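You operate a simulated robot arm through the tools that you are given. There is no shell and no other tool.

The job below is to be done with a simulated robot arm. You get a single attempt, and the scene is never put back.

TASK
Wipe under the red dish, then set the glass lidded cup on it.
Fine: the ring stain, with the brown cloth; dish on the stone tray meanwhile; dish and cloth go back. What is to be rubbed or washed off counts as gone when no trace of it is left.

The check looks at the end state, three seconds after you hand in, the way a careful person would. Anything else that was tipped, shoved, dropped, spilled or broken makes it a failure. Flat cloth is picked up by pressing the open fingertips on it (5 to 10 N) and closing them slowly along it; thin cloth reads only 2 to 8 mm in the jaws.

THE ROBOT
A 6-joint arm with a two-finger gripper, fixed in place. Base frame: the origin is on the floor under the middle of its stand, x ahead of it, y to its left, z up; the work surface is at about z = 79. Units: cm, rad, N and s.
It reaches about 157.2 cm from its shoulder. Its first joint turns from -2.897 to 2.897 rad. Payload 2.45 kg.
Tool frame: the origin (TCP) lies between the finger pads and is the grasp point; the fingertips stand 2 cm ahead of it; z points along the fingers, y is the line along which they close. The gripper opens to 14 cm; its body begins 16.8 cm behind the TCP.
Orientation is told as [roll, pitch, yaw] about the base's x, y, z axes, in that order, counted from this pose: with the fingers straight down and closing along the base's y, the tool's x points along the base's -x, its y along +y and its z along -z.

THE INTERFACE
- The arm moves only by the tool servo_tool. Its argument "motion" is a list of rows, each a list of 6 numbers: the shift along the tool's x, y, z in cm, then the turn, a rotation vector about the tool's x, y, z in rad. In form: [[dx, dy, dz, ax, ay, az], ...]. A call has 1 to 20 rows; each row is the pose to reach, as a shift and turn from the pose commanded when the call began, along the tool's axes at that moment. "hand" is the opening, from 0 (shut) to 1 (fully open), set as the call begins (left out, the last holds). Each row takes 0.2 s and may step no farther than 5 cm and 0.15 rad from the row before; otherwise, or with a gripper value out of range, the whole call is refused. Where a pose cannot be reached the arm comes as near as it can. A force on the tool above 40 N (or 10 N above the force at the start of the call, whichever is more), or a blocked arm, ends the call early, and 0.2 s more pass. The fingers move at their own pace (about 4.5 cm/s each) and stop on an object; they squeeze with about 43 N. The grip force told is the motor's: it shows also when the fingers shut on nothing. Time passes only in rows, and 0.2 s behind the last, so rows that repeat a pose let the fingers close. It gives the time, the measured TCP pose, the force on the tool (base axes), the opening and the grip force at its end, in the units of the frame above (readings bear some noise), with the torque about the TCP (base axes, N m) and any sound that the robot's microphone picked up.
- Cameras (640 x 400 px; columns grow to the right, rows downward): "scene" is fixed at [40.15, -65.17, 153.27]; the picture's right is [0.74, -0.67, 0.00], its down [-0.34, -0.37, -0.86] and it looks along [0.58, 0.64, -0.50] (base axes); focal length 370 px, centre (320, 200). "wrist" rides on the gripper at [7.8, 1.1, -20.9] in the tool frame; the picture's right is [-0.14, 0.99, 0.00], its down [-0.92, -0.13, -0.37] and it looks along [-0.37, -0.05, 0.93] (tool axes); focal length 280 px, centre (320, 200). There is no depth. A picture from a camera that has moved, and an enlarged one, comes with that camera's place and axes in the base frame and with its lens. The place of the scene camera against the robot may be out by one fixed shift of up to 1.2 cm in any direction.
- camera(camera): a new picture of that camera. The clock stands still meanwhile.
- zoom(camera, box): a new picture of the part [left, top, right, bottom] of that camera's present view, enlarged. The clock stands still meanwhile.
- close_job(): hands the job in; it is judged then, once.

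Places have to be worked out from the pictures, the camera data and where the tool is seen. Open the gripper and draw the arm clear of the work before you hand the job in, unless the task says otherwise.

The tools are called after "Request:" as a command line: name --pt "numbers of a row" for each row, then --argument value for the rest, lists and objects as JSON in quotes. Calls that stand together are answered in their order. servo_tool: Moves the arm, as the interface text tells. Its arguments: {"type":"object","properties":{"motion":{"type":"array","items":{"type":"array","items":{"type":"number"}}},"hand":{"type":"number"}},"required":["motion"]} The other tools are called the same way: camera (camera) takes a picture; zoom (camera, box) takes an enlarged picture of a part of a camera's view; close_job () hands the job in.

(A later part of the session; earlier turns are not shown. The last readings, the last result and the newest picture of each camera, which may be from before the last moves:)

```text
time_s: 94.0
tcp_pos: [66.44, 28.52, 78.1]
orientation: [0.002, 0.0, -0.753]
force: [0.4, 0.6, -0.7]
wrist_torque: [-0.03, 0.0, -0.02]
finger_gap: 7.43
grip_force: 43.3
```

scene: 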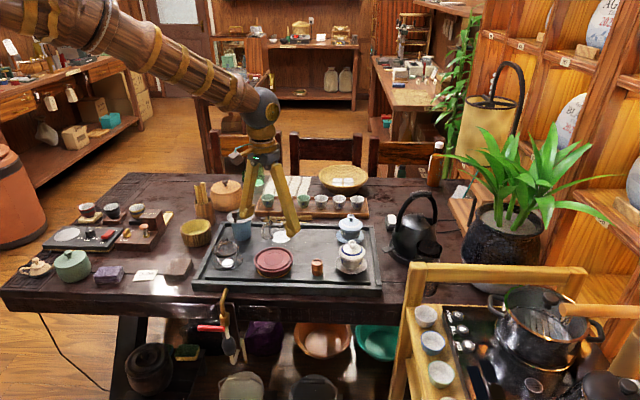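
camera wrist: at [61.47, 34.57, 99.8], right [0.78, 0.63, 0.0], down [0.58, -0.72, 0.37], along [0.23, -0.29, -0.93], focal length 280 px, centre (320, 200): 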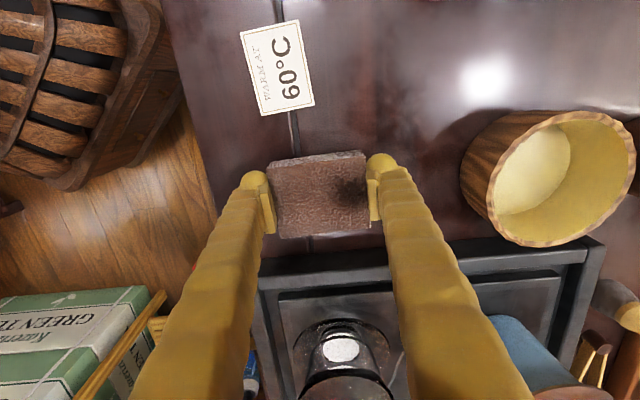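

No contact yet; a little lower in fine steps.

Request:
servo_tool --pt "0 0 0.05 0 0 0" --pt "0 0 0.1 0 0 0" --pt "0 0 0.1 0 0 0"

Request:
zoom --camera "scene" --box '[144, 245, 208, 285]'

```text
time_s: 94.8
tcp_pos: [66.44, 28.55, 77.98]
orientation: [0.001, 0.0, -0.754]
force: [1.1, 1.1, 15.6]
wrist_torque: [-0.06, 0.01, 0.02]
finger_gap: 7.44
grip_force: 43.1
```

```text
10.00 times, centred on (176, 265) of scene
camera zoom: at [40.15, -65.17, 153.27], right [0.74, -0.67, 0.0], down [-0.34, -0.37, -0.86], along [0.58, 0.64, -0.5], focal length 3704 px, centre (1760, -450)
```

zoom: 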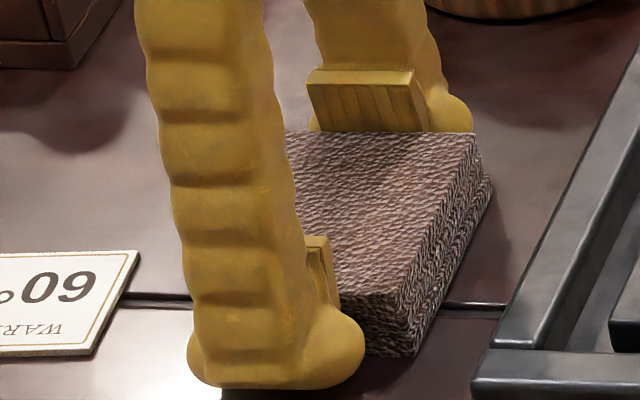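

The cloth is back on the table in its original spot (image corners match). I open the fingers and rise straight up.

Request:
servo_tool --pt "0 0 0 0 0 0" --pt "0 0 0 0 0 0" --pt "0 0 0 0 0 0" --hand 0.75

Request:
servo_tool --pt "0 0 -1 0 0 0" --pt "0 0 -3 0 0 0" --pt "0 0 -7 0 0 0" --pt "0 0 -11 0 0 0" --pt "0 0 -15 0 0 0" --pt "0 0 -18 0 0 0" --pt "0 0 -18 0 0 0"

Request:
zoom --camera "scene" --box '[150, 240, 230, 290]'

Request:
camera --camera "wrist"

```text
time_s: 95.6
tcp_pos: [66.34, 28.37, 78.03]
orientation: [-0.001, 0.0, -0.755]
force: [0.6, 0.5, 0.5]
wrist_torque: [0.02, 0.03, -0.03]
finger_gap: 10.49
grip_force: 0.1
```

```text
time_s: 97.2
tcp_pos: [66.56, 28.32, 95.94]
orientation: [0.0, 0.001, -0.755]
force: [0.4, 0.6, -0.6]
wrist_torque: [-0.01, -0.03, -0.03]
finger_gap: 10.52
grip_force: 0.1
```

```text
8.00 times, centred on (190, 265) of scene
camera zoom: at [40.15, -65.17, 153.27], right [0.74, -0.67, 0.0], down [-0.34, -0.37, -0.86], along [0.58, 0.64, -0.5], focal length 2963 px, centre (1360, -320)
```

zoom: 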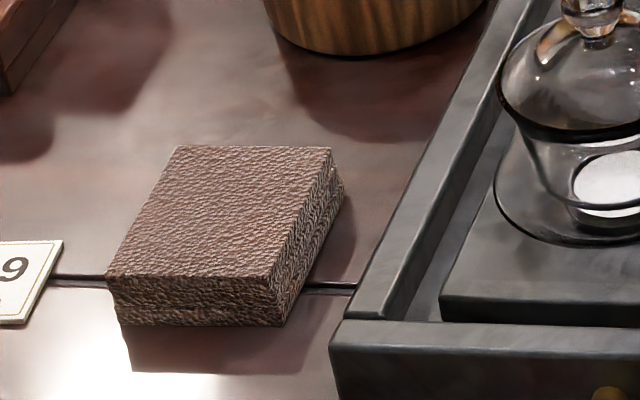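

```text
taken
camera wrist: at [61.43, 34.54, 116.88], right [0.78, 0.63, 0.0], down [0.58, -0.72, 0.37], along [0.23, -0.29, -0.93], focal length 280 px, centre (320, 200)
```

wrist: 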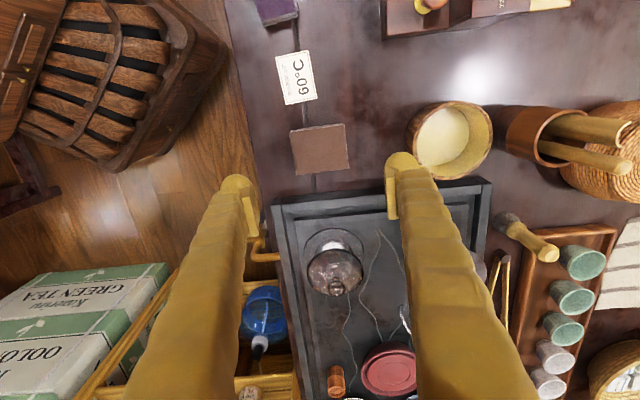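

The cloth sits exactly as before. Now I go back over the dish at [101.1, 6.4] with yaw -1.134 and the fingers at 12.6 cm.

Request:
servo_tool --pt "-4.03 0.78 0 0 0 0.038" --pt "-8.06 1.56 0 0 0 0.076" --pt "-12.09 2.33 0 0 0 0.114" --pt "-16.12 3.11 0 0 0 0.152" --pt "-20.16 3.89 0 0 0 0.19" --pt "-24.19 4.67 0 0 0 0.227" --pt "-28.22 5.45 0 0 0 0.265" --pt "-32.25 6.22 0 0 0 0.303" --pt "-36.28 7.0 0 0 0 0.341" --pt "-40.31 7.78 0 0 0 0.379" --pt "-40.31 7.78 0 0 0 0.379" --pt "-40.31 7.78 0 0 0 0.379" --hand 0.9

Request:
camera --camera "wrist"

```text
time_s: 99.8
tcp_pos: [101.08, 6.6, 96.12]
orientation: [-0.001, 0.0, -1.133]
force: [-0.2, 0.5, 0.0]
wrist_torque: [0.01, -0.01, 0.0]
finger_gap: 12.61
grip_force: 0.0
```

```text
taken
camera wrist: at [98.67, 14.17, 117.01], right [0.96, 0.29, 0.0], down [0.27, -0.89, 0.37], along [0.11, -0.35, -0.93], focal length 280 px, centre (320, 200)
```

wrist: 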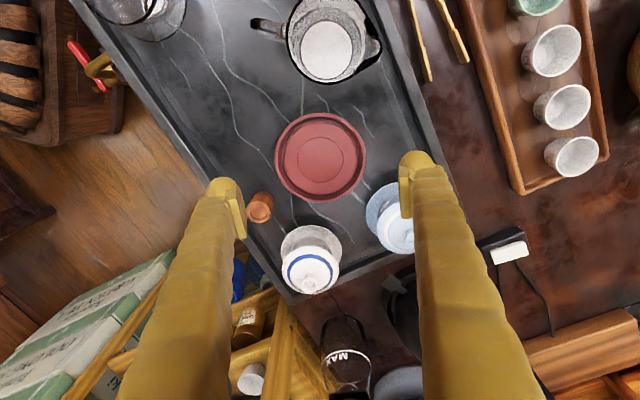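

The dish is centred under the hand. I descend around it to grip height.

Request:
servo_tool --pt "-0.1 0 4 0 0 0" --pt "-0.1 0 8 0 0 0" --pt "-0.1 0 11 0 0 0" --pt "-0.1 0 13 0 0 0" --pt "-0.1 0 14.2 0 0 0" --pt "-0.1 0 14.2 0 0 0"

Request:
camera --camera "wrist"

Request:
zoom --camera "scene" --box '[260, 195, 388, 275]'

```text
time_s: 101.2
tcp_pos: [101.23, 6.5, 81.77]
orientation: [-0.001, 0.0, -1.133]
force: [0.0, -0.2, 0.0]
wrist_torque: [-0.02, 0.0, 0.0]
finger_gap: 12.62
grip_force: 0.1
```

```text
taken
camera wrist: at [98.74, 14.0, 102.73], right [0.96, 0.29, 0.0], down [0.27, -0.89, 0.37], along [0.11, -0.35, -0.93], focal length 280 px, centre (320, 200)
```

wrist: 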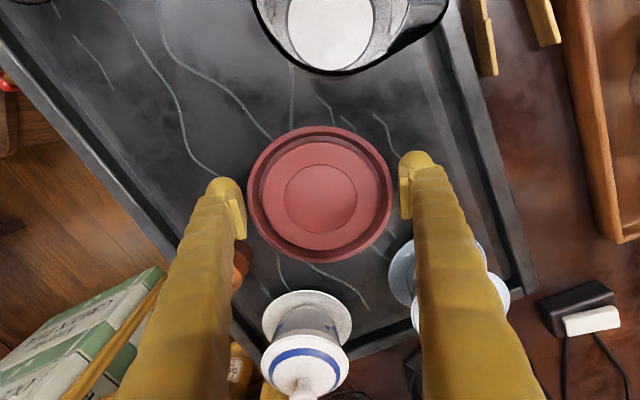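

```text
5.00 times, centred on (324, 235) of scene
camera zoom: at [40.15, -65.17, 153.27], right [0.74, -0.67, 0.0], down [-0.34, -0.37, -0.86], along [0.58, 0.64, -0.5], focal length 1852 px, centre (300, 25)
```

zoom: 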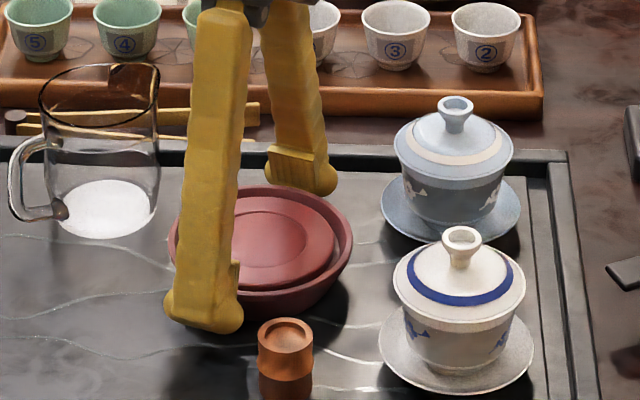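

Fingers straddle the dish evenly. I grip it and lift straight up.

Request:
servo_tool --pt "0 0 0 0 0 0" --pt "0 0 0 0 0 0" --pt "0 0 0 0 0 0" --pt "0 0 0 0 0 0" --hand 0.7

Request:
servo_tool --pt "0 0 -0.5 0 0 0" --pt "0 0 -1.5 0 0 0" --pt "0 0 -3 0 0 0" --pt "0 0 -5 0 0 0" --pt "0 0 -7 0 0 0" --pt "0 0 -9 0 0 0" --pt "0 0 -11 0 0 0" --pt "0 0 -11 0 0 0"

Request:
camera --camera "wrist"

```text
time_s: 102.2
tcp_pos: [101.27, 6.43, 81.97]
orientation: [-0.001, 0.001, -1.134]
force: [-1.4, 0.2, -0.4]
wrist_torque: [0.01, 0.1, -0.01]
finger_gap: 11.43
grip_force: 42.9
```

```text
time_s: 104.0
tcp_pos: [101.23, 6.27, 92.82]
orientation: [0.0, 0.0, -1.133]
force: [-0.3, -0.6, -3.6]
wrist_torque: [0.02, 0.02, -0.01]
finger_gap: 11.43
grip_force: 43.0
```

```text
taken
camera wrist: at [98.86, 13.84, 113.66], right [0.96, 0.29, 0.0], down [0.27, -0.89, 0.37], along [0.11, -0.35, -0.93], focal length 280 px, centre (320, 200)
```

wrist: 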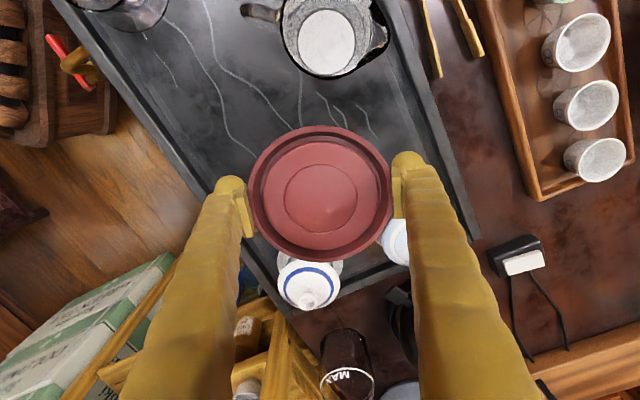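

The dish is held level and the slab below looks clean from this angle as well. I carry it back over its original place, turning back to yaw 0.26.

Request:
servo_tool --pt "0.7 -1.21 0 0 0 -0.139" --pt "1.41 -2.42 0 0 0 -0.279" --pt "2.11 -3.63 0 0 0 -0.418" --pt "2.82 -4.84 0 0 0 -0.558" --pt "3.52 -6.06 0 0 0 -0.697" --pt "4.22 -7.27 0 0 0 -0.836" --pt "4.93 -8.48 0 0 0 -0.976" --pt "5.63 -9.69 0 0 0 -1.115" --pt "6.34 -10.9 0 0 0 -1.255" --pt "7.04 -12.11 0 0 0 -1.394" --pt "7.04 -12.11 0 0 0 -1.394" --pt "7.04 -12.11 0 0 0 -1.394"

Request:
camera --camera "wrist"

Request:
zoom --camera "scene" --box '[190, 180, 382, 300]'

```text
time_s: 106.6
tcp_pos: [87.16, 7.6, 92.81]
orientation: [0.0, 0.0, 0.262]
force: [-0.3, 0.4, -4.3]
wrist_torque: [0.01, -0.01, -0.05]
finger_gap: 11.43
grip_force: 43.3
```

```text
taken
camera wrist: at [79.27, 6.62, 113.63], right [-0.12, 0.99, 0.0], down [0.92, 0.11, 0.37], along [0.37, 0.05, -0.93], focal length 280 px, centre (320, 200)
```

wrist: 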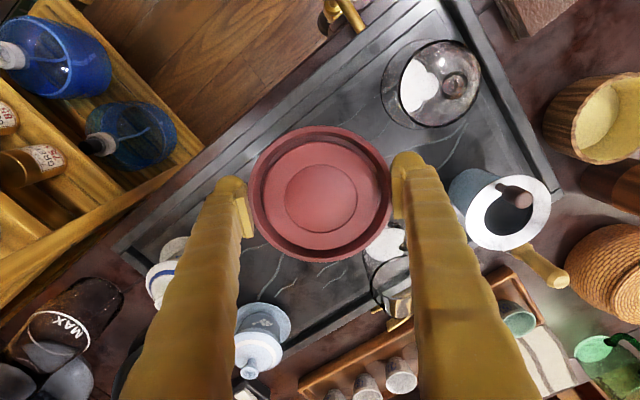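

```text
3.33 times, centred on (286, 240) of scene
camera zoom: at [40.15, -65.17, 153.27], right [0.74, -0.67, 0.0], down [-0.34, -0.37, -0.86], along [0.58, 0.64, -0.5], focal length 1235 px, centre (433, 67)
```

zoom: 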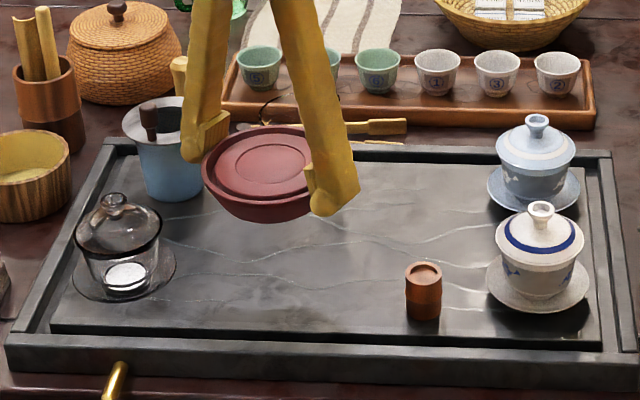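

Clean slab in both views. I lower the dish with a tiny correction, slowing near contact.

Request:
servo_tool --pt "-0.13 0.09 2.5 0 0 0" --pt "-0.13 0.09 5 0 0 0" --pt "-0.13 0.09 7.5 0 0 0" --pt "-0.13 0.09 9.3 0 0 0" --pt "-0.13 0.09 10.3 0 0 0" --pt "-0.13 0.09 10.7 0 0 0" --pt "-0.13 0.09 10.7 0 0 0"

Request:
camera --camera "wrist"

Request:
zoom --camera "scene" --box '[200, 225, 312, 295]'

```text
time_s: 108.2
tcp_pos: [87.3, 7.6, 82.09]
orientation: [-0.001, -0.001, 0.26]
force: [1.0, 0.5, -3.8]
wrist_torque: [0.0, -0.02, 0.01]
finger_gap: 11.41
grip_force: 43.2
```

```text
taken
camera wrist: at [79.38, 6.67, 102.91], right [-0.12, 0.99, 0.0], down [0.92, 0.11, 0.37], along [0.37, 0.05, -0.93], focal length 280 px, centre (320, 200)
```

wrist: 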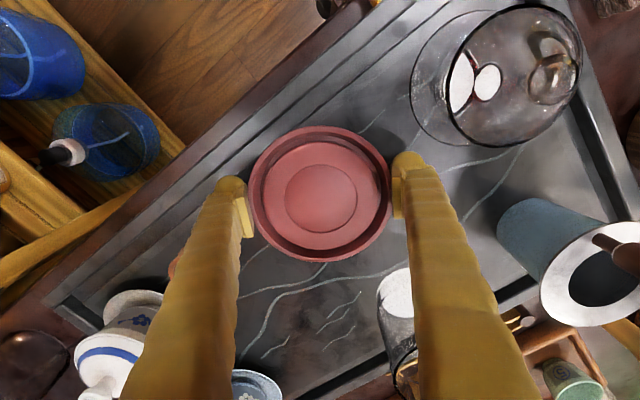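

```text
5.71 times, centred on (256, 260) of scene
camera zoom: at [40.15, -65.17, 153.27], right [0.74, -0.67, 0.0], down [-0.34, -0.37, -0.86], along [0.58, 0.64, -0.5], focal length 2117 px, centre (686, -143)
```

zoom: 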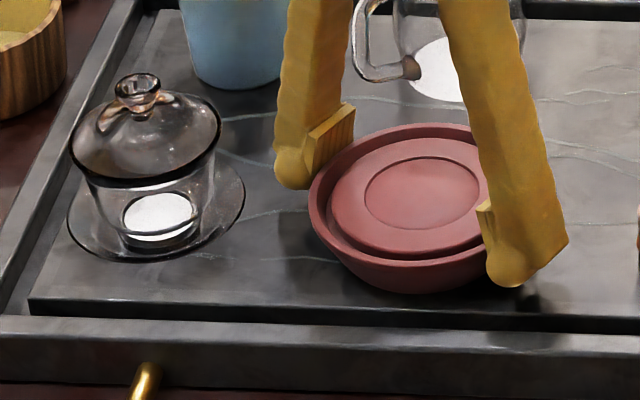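

The picture matches the original dish outline. I lower the last millimetres until it rests.

Request:
servo_tool --pt "0 0 0.1 0 0 0" --pt "0 0 0.2 0 0 0" --pt "0 0 0.2 0 0 0"

Request:
servo_tool --pt "0 0 0.05 0 0 0" --pt "0 0 0.08 0 0 0" --pt "0 0 0.08 0 0 0"

```text
time_s: 109.0
tcp_pos: [87.4, 7.71, 81.79]
orientation: [0.0, -0.001, 0.259]
force: [-5.8, -0.6, 11.4]
wrist_torque: [-0.43, 0.32, -0.15]
finger_gap: 11.39
grip_force: 43.1
```

```text
time_s: 109.8
tcp_pos: [87.36, 7.59, 81.9]
orientation: [0.0, -0.002, 0.259]
force: [-14.8, -5.8, 32.8]
wrist_torque: [-0.14, 0.19, 0.0]
finger_gap: 11.37
grip_force: 42.9
```

It rests firmly (33 N); I ease up 1 mm and open the fingers.

Request:
servo_tool --pt "0 0 -0.09 0 0 0" --pt "0 0 -0.09 0 0 0"

Request:
servo_tool --pt "0 0 0 0 0 0" --pt "0 0 0 0 0 0" --pt "0 0 0 0 0 0" --hand 0.9

Request:
servo_tool --pt "0 0 -1 0 0 0" --pt "0 0 -3 0 0 0" --pt "0 0 -6 0 0 0" --pt "0 0 -10 0 0 0" --pt "0 0 -14 0 0 0" --pt "0 0 -14 0 0 0"

Request:
camera --camera "wrist"

Request:
zoom --camera "scene" --box '[200, 225, 312, 295]'

```text
time_s: 110.4
tcp_pos: [87.42, 7.83, 82.0]
orientation: [0.002, 0.0, 0.259]
force: [8.6, 0.4, 14.3]
wrist_torque: [-0.02, -0.21, 0.0]
finger_gap: 11.4
grip_force: 43.6
```

```text
time_s: 111.2
tcp_pos: [87.38, 7.6, 82.0]
orientation: [0.001, 0.0, 0.259]
force: [0.3, -0.5, 0.3]
wrist_torque: [0.02, 0.0, -0.03]
finger_gap: 12.59
grip_force: 0.0
```

```text
time_s: 112.6
tcp_pos: [87.11, 7.39, 96.13]
orientation: [0.0, 0.002, 0.26]
force: [0.1, 0.6, 0.0]
wrist_torque: [0.0, 0.0, 0.04]
finger_gap: 12.6
grip_force: 0.0
```

```text
taken
camera wrist: at [79.18, 6.63, 117.03], right [-0.12, 0.99, 0.0], down [0.92, 0.11, 0.37], along [0.37, 0.05, -0.93], focal length 280 px, centre (320, 200)
```

wrist: 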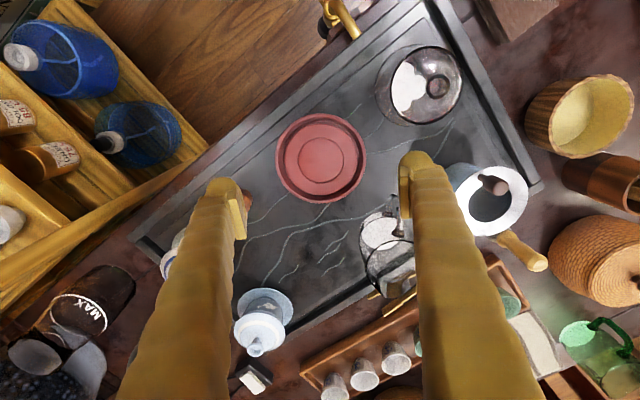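

```text
5.71 times, centred on (256, 260) of scene
camera zoom: at [40.15, -65.17, 153.27], right [0.74, -0.67, 0.0], down [-0.34, -0.37, -0.86], along [0.58, 0.64, -0.5], focal length 2117 px, centre (686, -143)
```

zoom: 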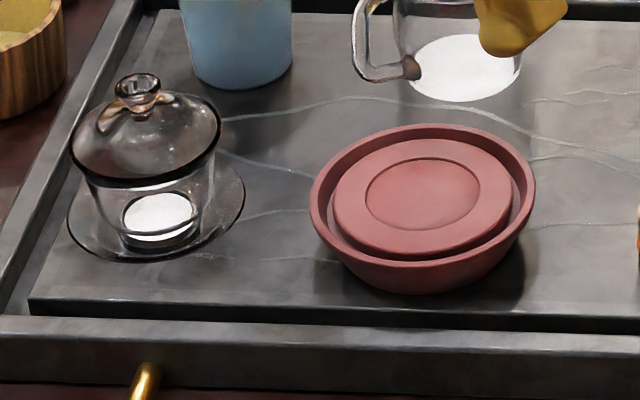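

The dish is back within a millimetre. Next I study the glass cup closely: lid edge, body and saucer.

Request:
zoom --camera "scene" --box '[204, 232, 252, 277]'

Request:
zoom --camera "wrist" --box '[360, 40, 480, 130]'

```text
8.89 times, centred on (228, 254) of scene
camera zoom: at [40.15, -65.17, 153.27], right [0.74, -0.67, 0.0], down [-0.34, -0.37, -0.86], along [0.58, 0.64, -0.5], focal length 3293 px, centre (1138, -284)
```

zoom: 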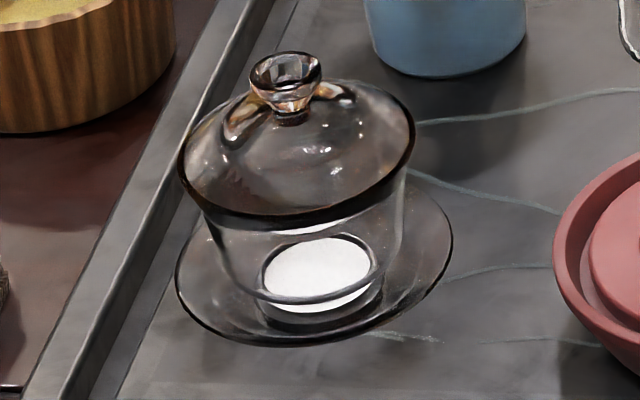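

```text
4.44 times, centred on (420, 85) of wrist
camera zoom: at [79.18, 6.63, 117.03], right [-0.12, 0.99, 0.0], down [0.92, 0.11, 0.37], along [0.37, 0.05, -0.93], focal length 1246 px, centre (-124, 711)
```

zoom: 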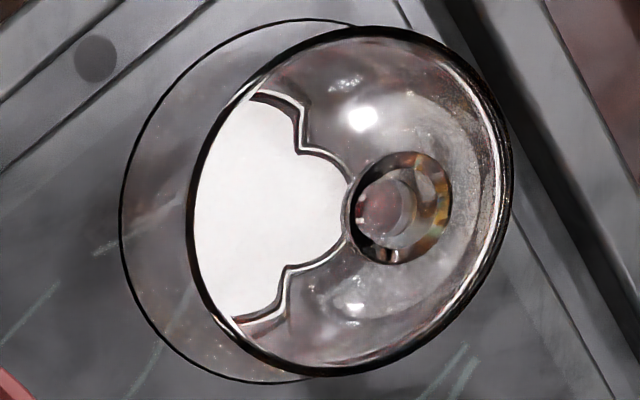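

The lid's dark edge (about 7.8 cm) overhangs the body (about 6.6 cm), with a 9.2 cm saucer below. I move over the cup with yaw 0 and fingers at 12.6 cm to measure its heights.

Request:
servo_tool --pt "1.61 3.17 0 0 0 0.065" --pt "3.23 6.34 0 0 0 0.13" --pt "4.84 9.51 0 0 0 0.195" --pt "6.45 12.68 0 0 0 0.26" --pt "6.45 12.68 0 0 0 0.26" --pt "6.45 12.68 0 0 0 0.26"

Request:
camera --camera "wrist"

Request:
zoom --camera "wrist" --box '[240, 100, 400, 220]'

```text
time_s: 114.0
tcp_pos: [77.45, 18.29, 95.71]
orientation: [0.0, 0.0, 0.002]
force: [0.4, 0.0, -0.1]
wrist_torque: [0.01, -0.01, -0.02]
finger_gap: 12.63
grip_force: 0.0
```

```text
taken
camera wrist: at [69.47, 19.4, 116.61], right [0.14, 0.99, 0.0], down [0.92, -0.13, 0.37], along [0.37, -0.05, -0.93], focal length 280 px, centre (320, 200)
```

wrist: 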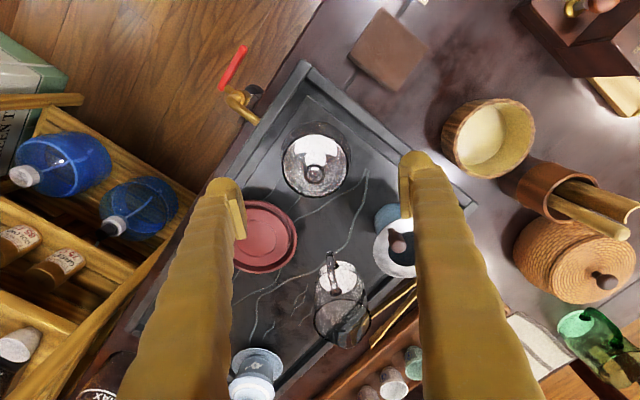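

```text
3.33 times, centred on (320, 160) of wrist
camera zoom: at [69.47, 19.4, 116.61], right [0.14, 0.99, 0.0], down [0.92, -0.13, 0.37], along [0.37, -0.05, -0.93], focal length 935 px, centre (320, 333)
```

zoom: 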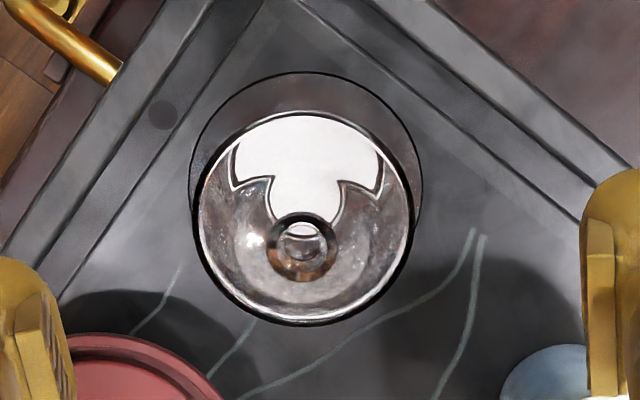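

Measured: lid edge at about z = 84.3, saucer edge about 79.9, cup centre about [77.75, 17.65] (0.45 and 0.63 cm off the hand). I centre on it, set the gap to 11 cm and come down part way.

Request:
servo_tool --pt "-0.2 -0.3 0 0 0 0" --pt "-0.45 -0.63 0 0 0 0" --pt "-0.45 -0.63 2 0 0 0" --pt "-0.45 -0.63 4 0 0 0" --pt "-0.45 -0.63 6 0 0 0" --pt "-0.45 -0.63 8 0 0 0" --pt "-0.45 -0.63 8 0 0 0" --pt "-0.45 -0.63 8 0 0 0" --hand 0.79

Request:
camera --camera "wrist"

Request:
zoom --camera "wrist" --box '[220, 110, 420, 235]'

Request:
zoom --camera "scene" --box '[180, 205, 308, 285]'

```text
time_s: 115.8
tcp_pos: [78.19, 17.86, 87.96]
orientation: [-0.001, 0.0, 0.0]
force: [0.8, 0.3, 0.3]
wrist_torque: [-0.02, 0.01, 0.03]
finger_gap: 11.06
grip_force: 0.1
```

```text
taken
camera wrist: at [70.26, 18.89, 108.81], right [0.14, 0.99, 0.0], down [0.92, -0.13, 0.37], along [0.37, -0.05, -0.93], focal length 280 px, centre (320, 200)
```

wrist: 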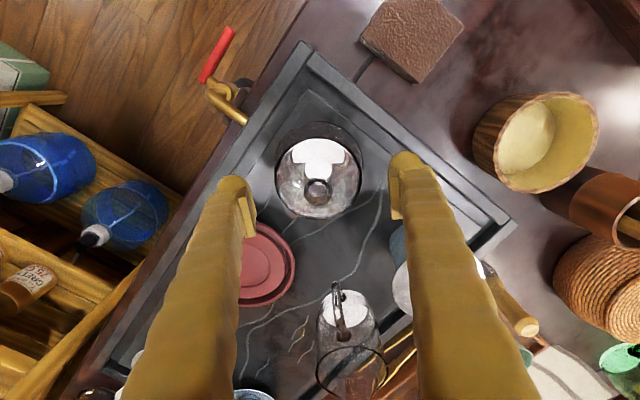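

```text
3.20 times, centred on (320, 172) of wrist
camera zoom: at [70.26, 18.89, 108.81], right [0.14, 0.99, 0.0], down [0.92, -0.13, 0.37], along [0.37, -0.05, -0.93], focal length 897 px, centre (320, 288)
```

zoom: 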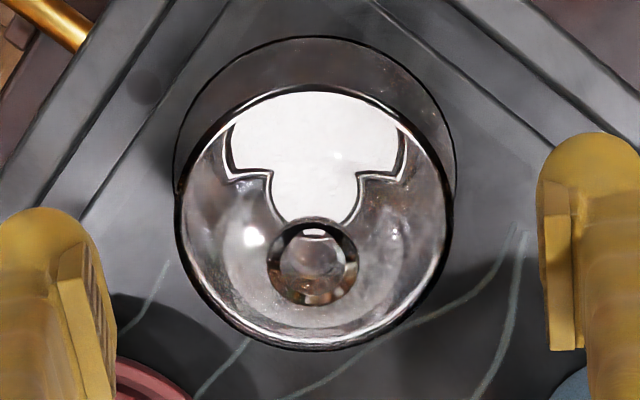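

```text
5.00 times, centred on (244, 245) of scene
camera zoom: at [40.15, -65.17, 153.27], right [0.74, -0.67, 0.0], down [-0.34, -0.37, -0.86], along [0.58, 0.64, -0.5], focal length 1852 px, centre (700, -25)
```

zoom: 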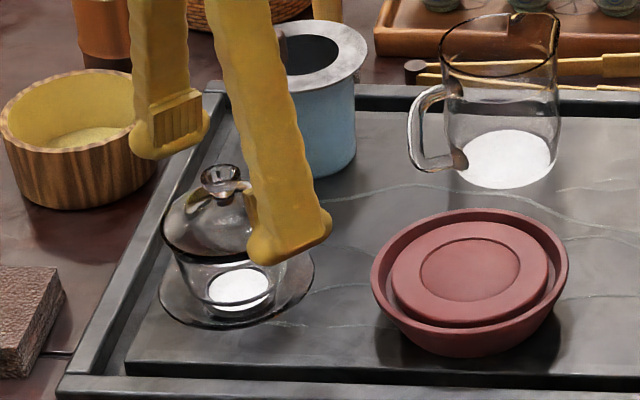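

The cup is within 2 mm of centre. I correct and descend to just above the gripping height, then check.

Request:
servo_tool --pt "0.2 -0.18 1 0 0 0" --pt "0.2 -0.18 2 0 0 0" --pt "0.2 -0.18 3 0 0 0" --pt "0.2 -0.18 4 0 0 0" --pt "0.2 -0.18 5 0 0 0" --pt "0.2 -0.18 5 0 0 0"

Request:
camera --camera "wrist"

Request:
zoom --camera "scene" --box '[192, 222, 272, 272]'

```text
time_s: 117.2
tcp_pos: [78.05, 17.56, 82.71]
orientation: [0.002, 0.001, 0.002]
force: [0.5, -0.2, 0.4]
wrist_torque: [0.04, -0.01, -0.01]
finger_gap: 11.04
grip_force: 0.1
```

```text
taken
camera wrist: at [70.15, 18.62, 103.65], right [0.14, 0.99, 0.0], down [0.92, -0.13, 0.37], along [0.36, -0.05, -0.93], focal length 280 px, centre (320, 200)
```

wrist: 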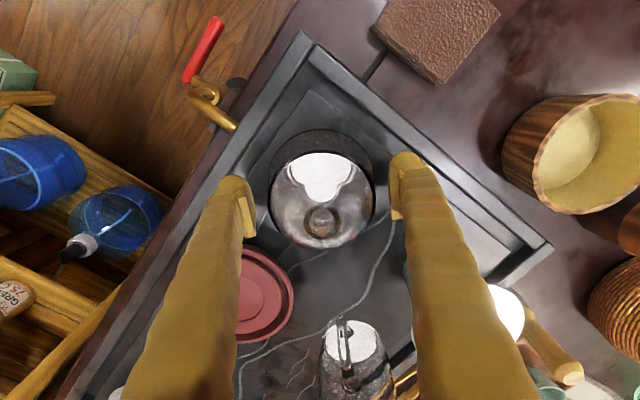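

```text
8.00 times, centred on (232, 247) of scene
camera zoom: at [40.15, -65.17, 153.27], right [0.74, -0.67, 0.0], down [-0.34, -0.37, -0.86], along [0.58, 0.64, -0.5], focal length 2963 px, centre (1024, -176)
```

zoom: 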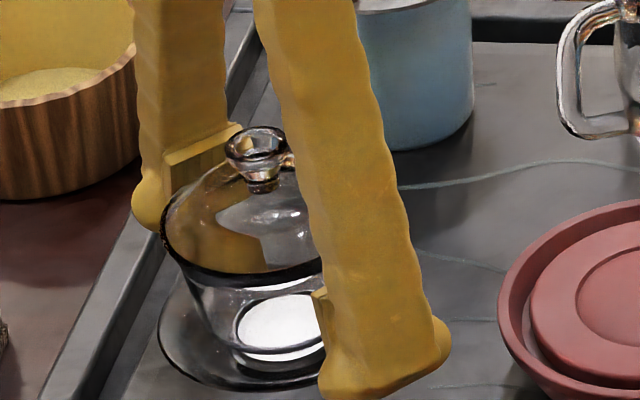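

I zoom on the near pad against the lid's edge to choose the height.

Request:
zoom --camera "scene" --box '[208, 245, 256, 275]'

Request:
zoom --camera "wrist" --box '[230, 110, 430, 260]'

```text
13.33 times, centred on (232, 260) of scene
camera zoom: at [40.15, -65.17, 153.27], right [0.74, -0.67, 0.0], down [-0.34, -0.37, -0.86], along [0.58, 0.64, -0.5], focal length 4939 px, centre (1493, -600)
```

zoom: 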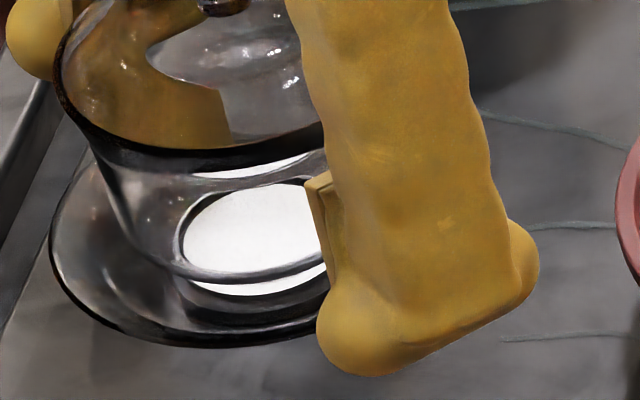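

```text
2.67 times, centred on (330, 185) of wrist
camera zoom: at [70.15, 18.62, 103.65], right [0.14, 0.99, 0.0], down [0.92, -0.13, 0.37], along [0.36, -0.05, -0.93], focal length 748 px, centre (293, 240)
```

zoom: 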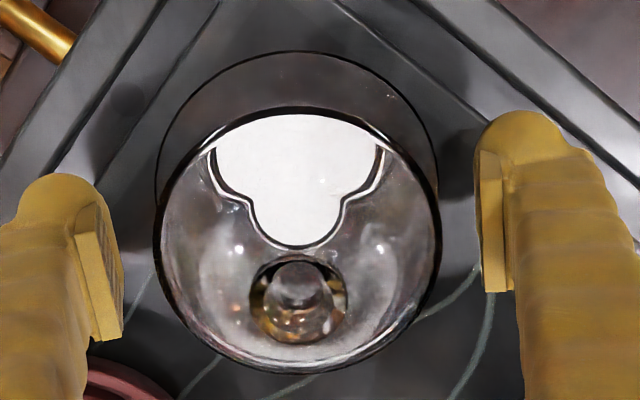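

Pad top would be near the lid's lower edge, so I go as low as the saucer allows (TCP about 82.0), then close in stages and read the gap to know whether the pads meet the body (about 6.4) or the lid edge (about 7.8).

Request:
servo_tool --pt "0 0 0.3 0 0 0" --pt "0 0 0.6 0 0 0" --pt "0 0 0.75 0 0 0" --pt "0 0 0.75 0 0 0"

Request:
servo_tool --pt "0 0 0 0 0 0" --pt "0 0 0 0 0 0" --pt "0 0 0 0 0 0" --hand 0.62

Request:
zoom --camera "scene" --box '[200, 235, 264, 275]'

Request:
zoom --camera "wrist" --box '[230, 110, 430, 260]'

```text
time_s: 118.2
tcp_pos: [78.17, 17.35, 82.13]
orientation: [-0.001, 0.0, 0.0]
force: [0.0, 0.5, 0.2]
wrist_torque: [-0.01, 0.02, 0.02]
finger_gap: 11.05
grip_force: 0.1
```

```text
time_s: 119.0
tcp_pos: [78.04, 17.58, 82.17]
orientation: [0.0, 0.001, -0.001]
force: [1.1, 0.4, 0.6]
wrist_torque: [0.04, 0.01, 0.02]
finger_gap: 8.72
grip_force: 0.8
```

```text
10.00 times, centred on (232, 255) of scene
camera zoom: at [40.15, -65.17, 153.27], right [0.74, -0.67, 0.0], down [-0.34, -0.37, -0.86], along [0.58, 0.64, -0.5], focal length 3704 px, centre (1200, -350)
```

zoom: 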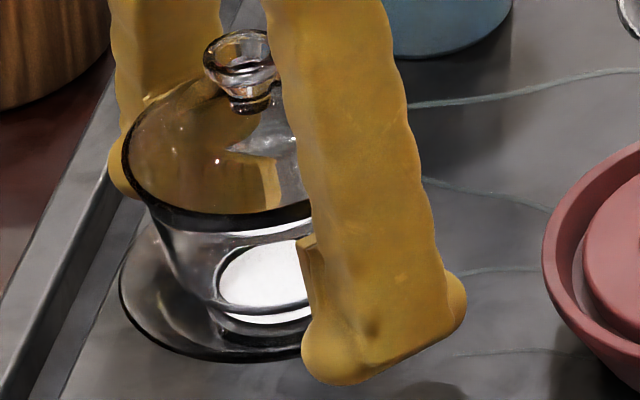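

```text
2.67 times, centred on (330, 185) of wrist
camera zoom: at [70.15, 18.56, 103.05], right [0.14, 0.99, 0.0], down [0.92, -0.13, 0.37], along [0.37, -0.05, -0.93], focal length 748 px, centre (293, 240)
```

zoom: 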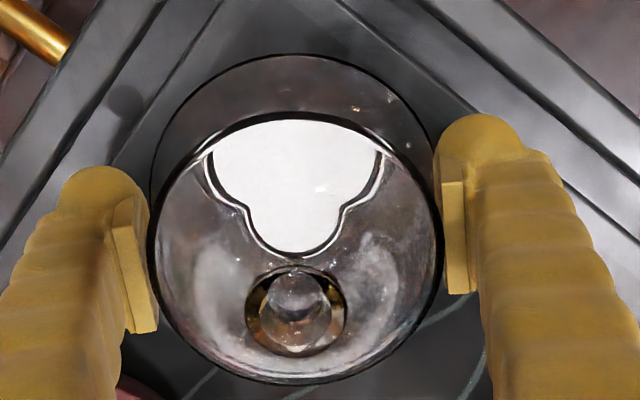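

Centred, pads about to pass the lid-edge diameter. I close on to 7.6 cm and read.

Request:
servo_tool --pt "0 0 0 0 0 0" --pt "0 0 0 0 0 0" --pt "0 0 0 0 0 0" --hand 0.545

Request:
zoom --camera "wrist" --box '[230, 110, 430, 260]'

```text
time_s: 119.8
tcp_pos: [78.06, 17.49, 82.52]
orientation: [0.001, -0.003, 0.001]
force: [-5.1, 1.4, 31.0]
wrist_torque: [-0.15, 0.04, -0.03]
finger_gap: 8.03
grip_force: 43.1
```

```text
2.67 times, centred on (330, 185) of wrist
camera zoom: at [70.14, 18.56, 103.18], right [0.14, 0.99, 0.0], down [0.92, -0.13, 0.37], along [0.37, -0.05, -0.93], focal length 748 px, centre (293, 240)
```

zoom: 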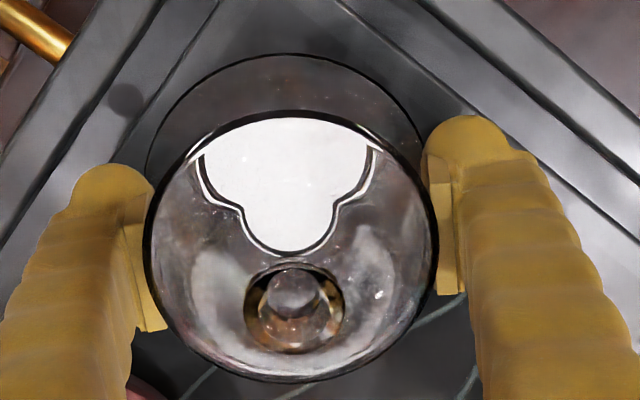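

The pads meet the lid edge (8.0 cm) and the tool feels 31 N upward, so the tips are pressing on the saucer. I open again at once.

Request:
servo_tool --pt "0 0 0 0 0 0" --pt "0 0 0 0 0 0" --hand 0.68

Request:
zoom --camera "wrist" --box '[230, 110, 430, 260]'

Request:
zoom --camera "scene" --box '[200, 235, 264, 275]'

```text
time_s: 120.4
tcp_pos: [78.12, 17.38, 82.18]
orientation: [0.0, 0.0, 0.002]
force: [0.6, -0.1, 0.6]
wrist_torque: [0.0, -0.02, -0.04]
finger_gap: 9.54
grip_force: 0.1
```

```text
2.67 times, centred on (330, 185) of wrist
camera zoom: at [70.14, 18.55, 103.03], right [0.14, 0.99, 0.0], down [0.92, -0.13, 0.37], along [0.36, -0.05, -0.93], focal length 748 px, centre (293, 240)
```

zoom: 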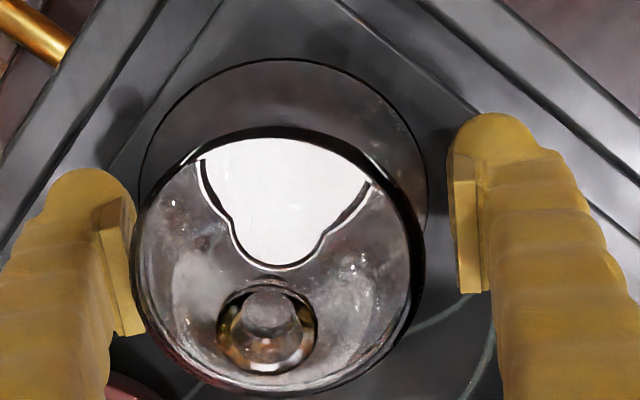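

```text
10.00 times, centred on (232, 255) of scene
camera zoom: at [40.15, -65.17, 153.27], right [0.74, -0.67, 0.0], down [-0.34, -0.37, -0.86], along [0.58, 0.64, -0.5], focal length 3704 px, centre (1200, -350)
```

zoom: 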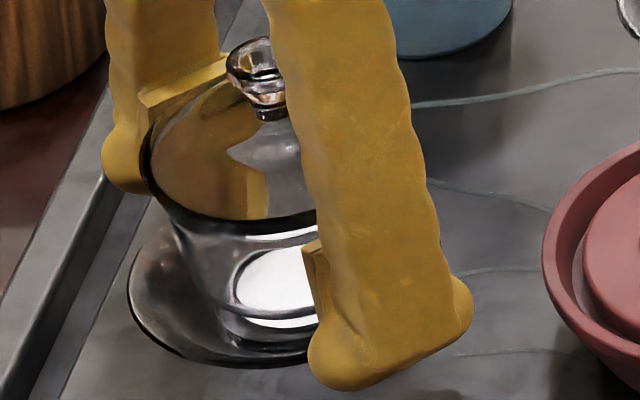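

The cup moved about 4 mm toward -y when released. I open wider and check whether it still stands level.

Request:
servo_tool --pt "0 0 0 0 0 0" --pt "0 0 0 0 0 0" --pt "0 0 0 0 0 0" --hand 0.8

Request:
zoom --camera "wrist" --box '[230, 110, 430, 260]'

Request:
zoom --camera "scene" --box '[204, 232, 252, 277]'

```text
time_s: 121.2
tcp_pos: [78.01, 17.42, 82.16]
orientation: [0.002, -0.001, -0.001]
force: [-0.1, 0.1, 0.0]
wrist_torque: [-0.03, 0.0, 0.0]
finger_gap: 11.19
grip_force: 0.0
```

```text
2.67 times, centred on (330, 185) of wrist
camera zoom: at [70.15, 18.56, 103.05], right [0.14, 0.99, 0.0], down [0.92, -0.13, 0.37], along [0.37, -0.05, -0.93], focal length 748 px, centre (293, 240)
```

zoom: 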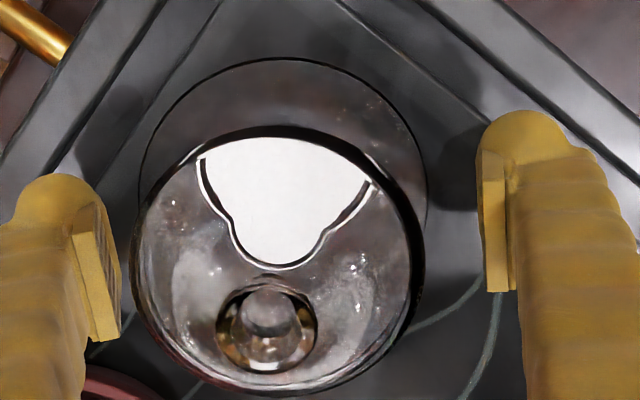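

```text
8.89 times, centred on (228, 254) of scene
camera zoom: at [40.15, -65.17, 153.27], right [0.74, -0.67, 0.0], down [-0.34, -0.37, -0.86], along [0.58, 0.64, -0.5], focal length 3293 px, centre (1138, -284)
```

zoom: 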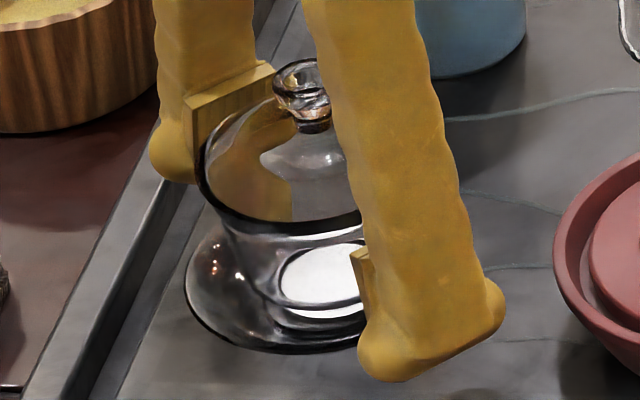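

Top and saucer seem displaced differently by about 3 mm (a tilt or a shifted lid). I raise the hand straight up, clear, and look unobstructed.

Request:
servo_tool --pt "0 0 -1 0 0 0" --pt "0 0 -2.5 0 0 0" --pt "0 0 -5 0 0 0" --pt "0 0 -8 0 0 0" --pt "0 0 -12 0 0 0" --pt "0 0 -14 0 0 0" --pt "0 0 -14 0 0 0"

Request:
zoom --camera "wrist" --box '[240, 100, 400, 220]'

Request:
zoom --camera "scene" --box '[204, 232, 252, 277]'

```text
time_s: 122.8
tcp_pos: [78.01, 17.53, 96.19]
orientation: [0.0, 0.001, 0.001]
force: [0.1, -0.2, -0.8]
wrist_torque: [0.0, 0.03, 0.0]
finger_gap: 11.22
grip_force: 0.2
```

```text
3.33 times, centred on (320, 160) of wrist
camera zoom: at [70.19, 18.64, 117.1], right [0.14, 0.99, 0.0], down [0.92, -0.13, 0.37], along [0.36, -0.05, -0.93], focal length 935 px, centre (320, 333)
```

zoom: 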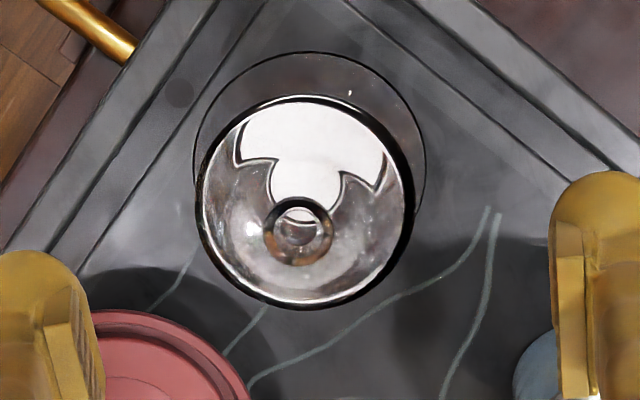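

```text
8.89 times, centred on (228, 254) of scene
camera zoom: at [40.15, -65.17, 153.27], right [0.74, -0.67, 0.0], down [-0.34, -0.37, -0.86], along [0.58, 0.64, -0.5], focal length 3293 px, centre (1138, -284)
```

zoom: 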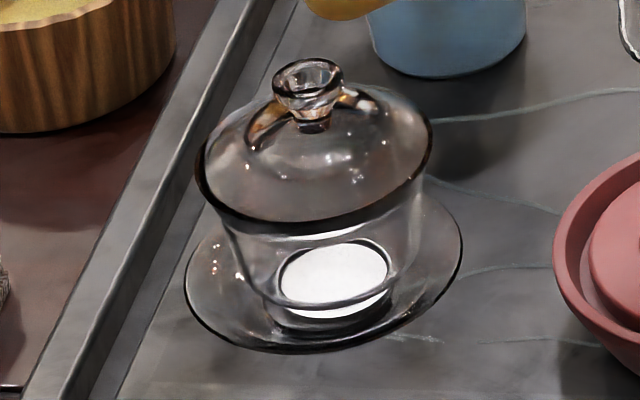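

The saucer moved about 3 mm and the cup/lid about 5 mm, so saucer and cup seem to be separate pieces. I zoom closer to see how lid, cup and saucer sit now.

Request:
zoom --camera "scene" --box '[214, 234, 246, 254]'

Request:
zoom --camera "scene" --box '[214, 250, 246, 270]'

Request:
zoom --camera "wrist" --box '[280, 110, 360, 180]'

```text
16.00 times, centred on (230, 244) of scene
camera zoom: at [40.15, -65.17, 153.27], right [0.74, -0.67, 0.0], down [-0.34, -0.37, -0.86], along [0.58, 0.64, -0.5], focal length 5927 px, centre (1760, -504)
```

zoom: 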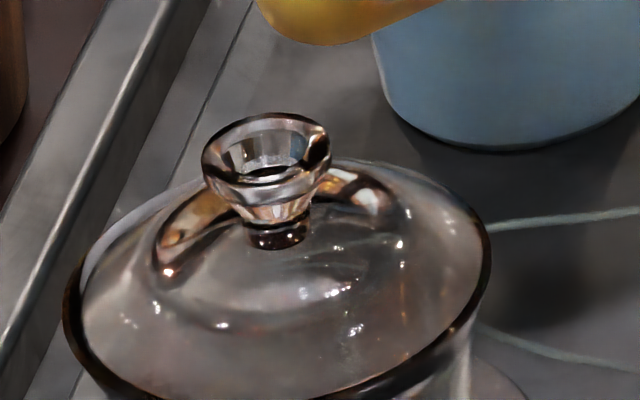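

```text
16.00 times, centred on (230, 260) of scene
camera zoom: at [40.15, -65.17, 153.27], right [0.74, -0.67, 0.0], down [-0.34, -0.37, -0.86], along [0.58, 0.64, -0.5], focal length 5927 px, centre (1760, -760)
```

zoom: 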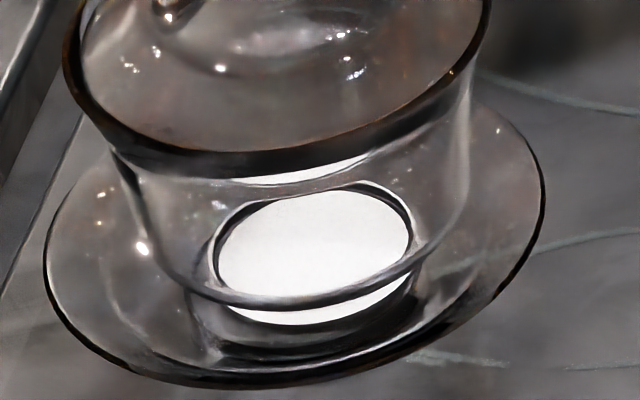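

```text
5.71 times, centred on (320, 145) of wrist
camera zoom: at [70.19, 18.64, 117.1], right [0.14, 0.99, 0.0], down [0.92, -0.13, 0.37], along [0.36, -0.05, -0.93], focal length 1602 px, centre (320, 514)
```

zoom: 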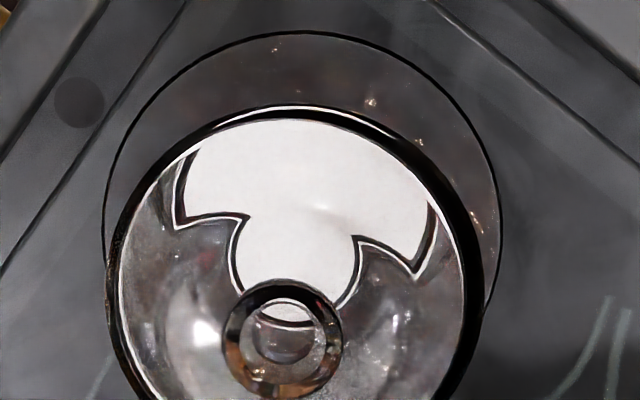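

The dark ring is the cup's own flared rim with the loose lid sitting inside it, and the earlier push came from the tips touching the saucer. So I will grip the rim itself from higher (TCP about 83.2, tips well above the saucer). I recentre by -0.6 cm in y and come down.

Request:
servo_tool --pt "-0.06 -0.3 0 0 0 0" --pt "-0.06 -0.59 0 0 0 0" --pt "-0.06 -0.59 3 0 0 0" --pt "-0.06 -0.59 6 0 0 0" --pt "-0.06 -0.59 8.5 0 0 0" --pt "-0.06 -0.59 10 0 0 0" --pt "-0.06 -0.59 11 0 0 0" --pt "-0.06 -0.59 11 0 0 0" --hand 0.8

Request:
zoom --camera "wrist" --box '[230, 110, 430, 260]'

Request:
zoom --camera "scene" --box '[200, 230, 264, 270]'

```text
time_s: 124.6
tcp_pos: [78.14, 16.96, 85.39]
orientation: [-0.001, 0.0, 0.0]
force: [0.2, -0.5, -0.5]
wrist_torque: [-0.03, 0.01, 0.03]
finger_gap: 11.19
grip_force: 0.1
```

```text
2.67 times, centred on (330, 185) of wrist
camera zoom: at [70.12, 18.02, 106.19], right [0.14, 0.99, 0.0], down [0.92, -0.13, 0.37], along [0.36, -0.05, -0.93], focal length 748 px, centre (293, 240)
```

zoom: 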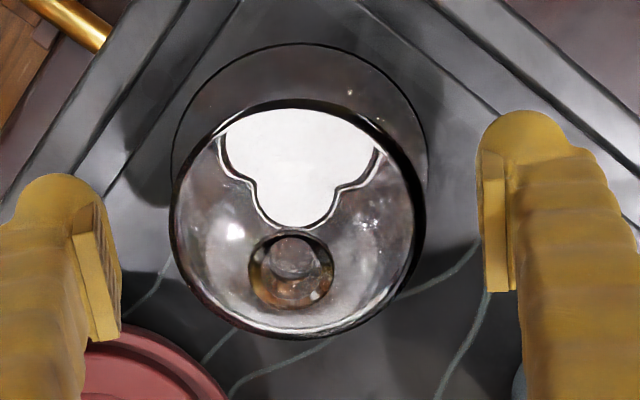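

```text
10.00 times, centred on (232, 250) of scene
camera zoom: at [40.15, -65.17, 153.27], right [0.74, -0.67, 0.0], down [-0.34, -0.37, -0.86], along [0.58, 0.64, -0.5], focal length 3704 px, centre (1200, -300)
```

zoom: 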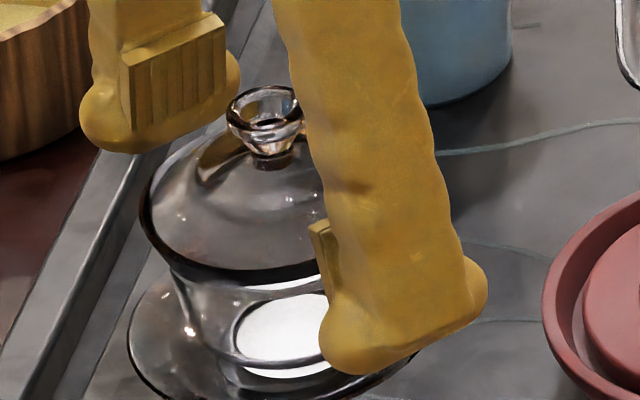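

Centred within 2 mm. I lower the last 2.1 cm to TCP about 83.2.

Request:
servo_tool --pt "-0.2 0.1 0.7 0 0 0" --pt "-0.2 0.1 1.4 0 0 0" --pt "-0.2 0.1 2.1 0 0 0" --pt "-0.2 0.1 2.1 0 0 0"

Request:
servo_tool --pt "0 0 0 0 0 0" --pt "0 0 0 0 0 0" --pt "0 0 0 0 0 0" --hand 0.62

Request:
zoom --camera "wrist" --box '[230, 110, 430, 260]'

Request:
zoom --camera "scene" --box '[200, 230, 264, 270]'

```text
time_s: 125.6
tcp_pos: [78.32, 17.02, 83.09]
orientation: [0.0, 0.0, 0.0]
force: [-0.1, -0.9, -0.5]
wrist_torque: [0.04, 0.01, 0.01]
finger_gap: 11.21
grip_force: 0.1
```

```text
time_s: 126.4
tcp_pos: [78.38, 16.92, 83.0]
orientation: [0.0, 0.001, -0.001]
force: [0.3, 0.9, 0.1]
wrist_torque: [0.02, 0.02, 0.0]
finger_gap: 8.69
grip_force: 0.0
```

```text
2.67 times, centred on (330, 185) of wrist
camera zoom: at [70.41, 18.06, 103.94], right [0.14, 0.99, 0.0], down [0.92, -0.13, 0.37], along [0.36, -0.05, -0.93], focal length 748 px, centre (293, 240)
```

zoom: 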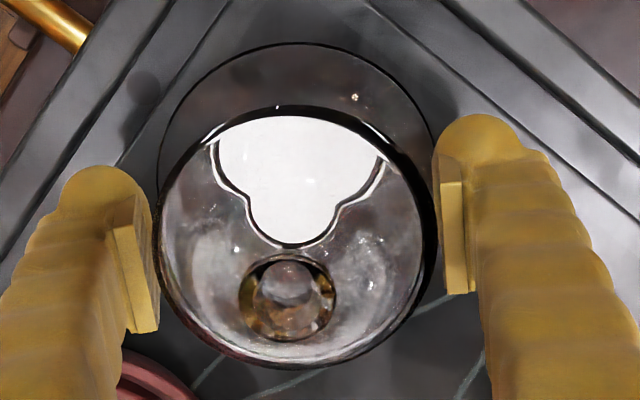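

```text
10.00 times, centred on (232, 250) of scene
camera zoom: at [40.15, -65.17, 153.27], right [0.74, -0.67, 0.0], down [-0.34, -0.37, -0.86], along [0.58, 0.64, -0.5], focal length 3704 px, centre (1200, -300)
```

zoom: 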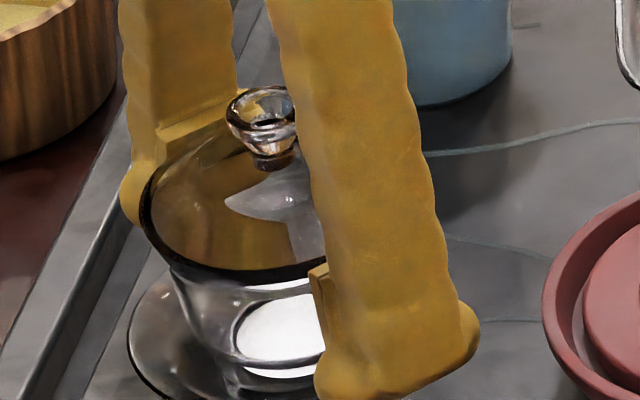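

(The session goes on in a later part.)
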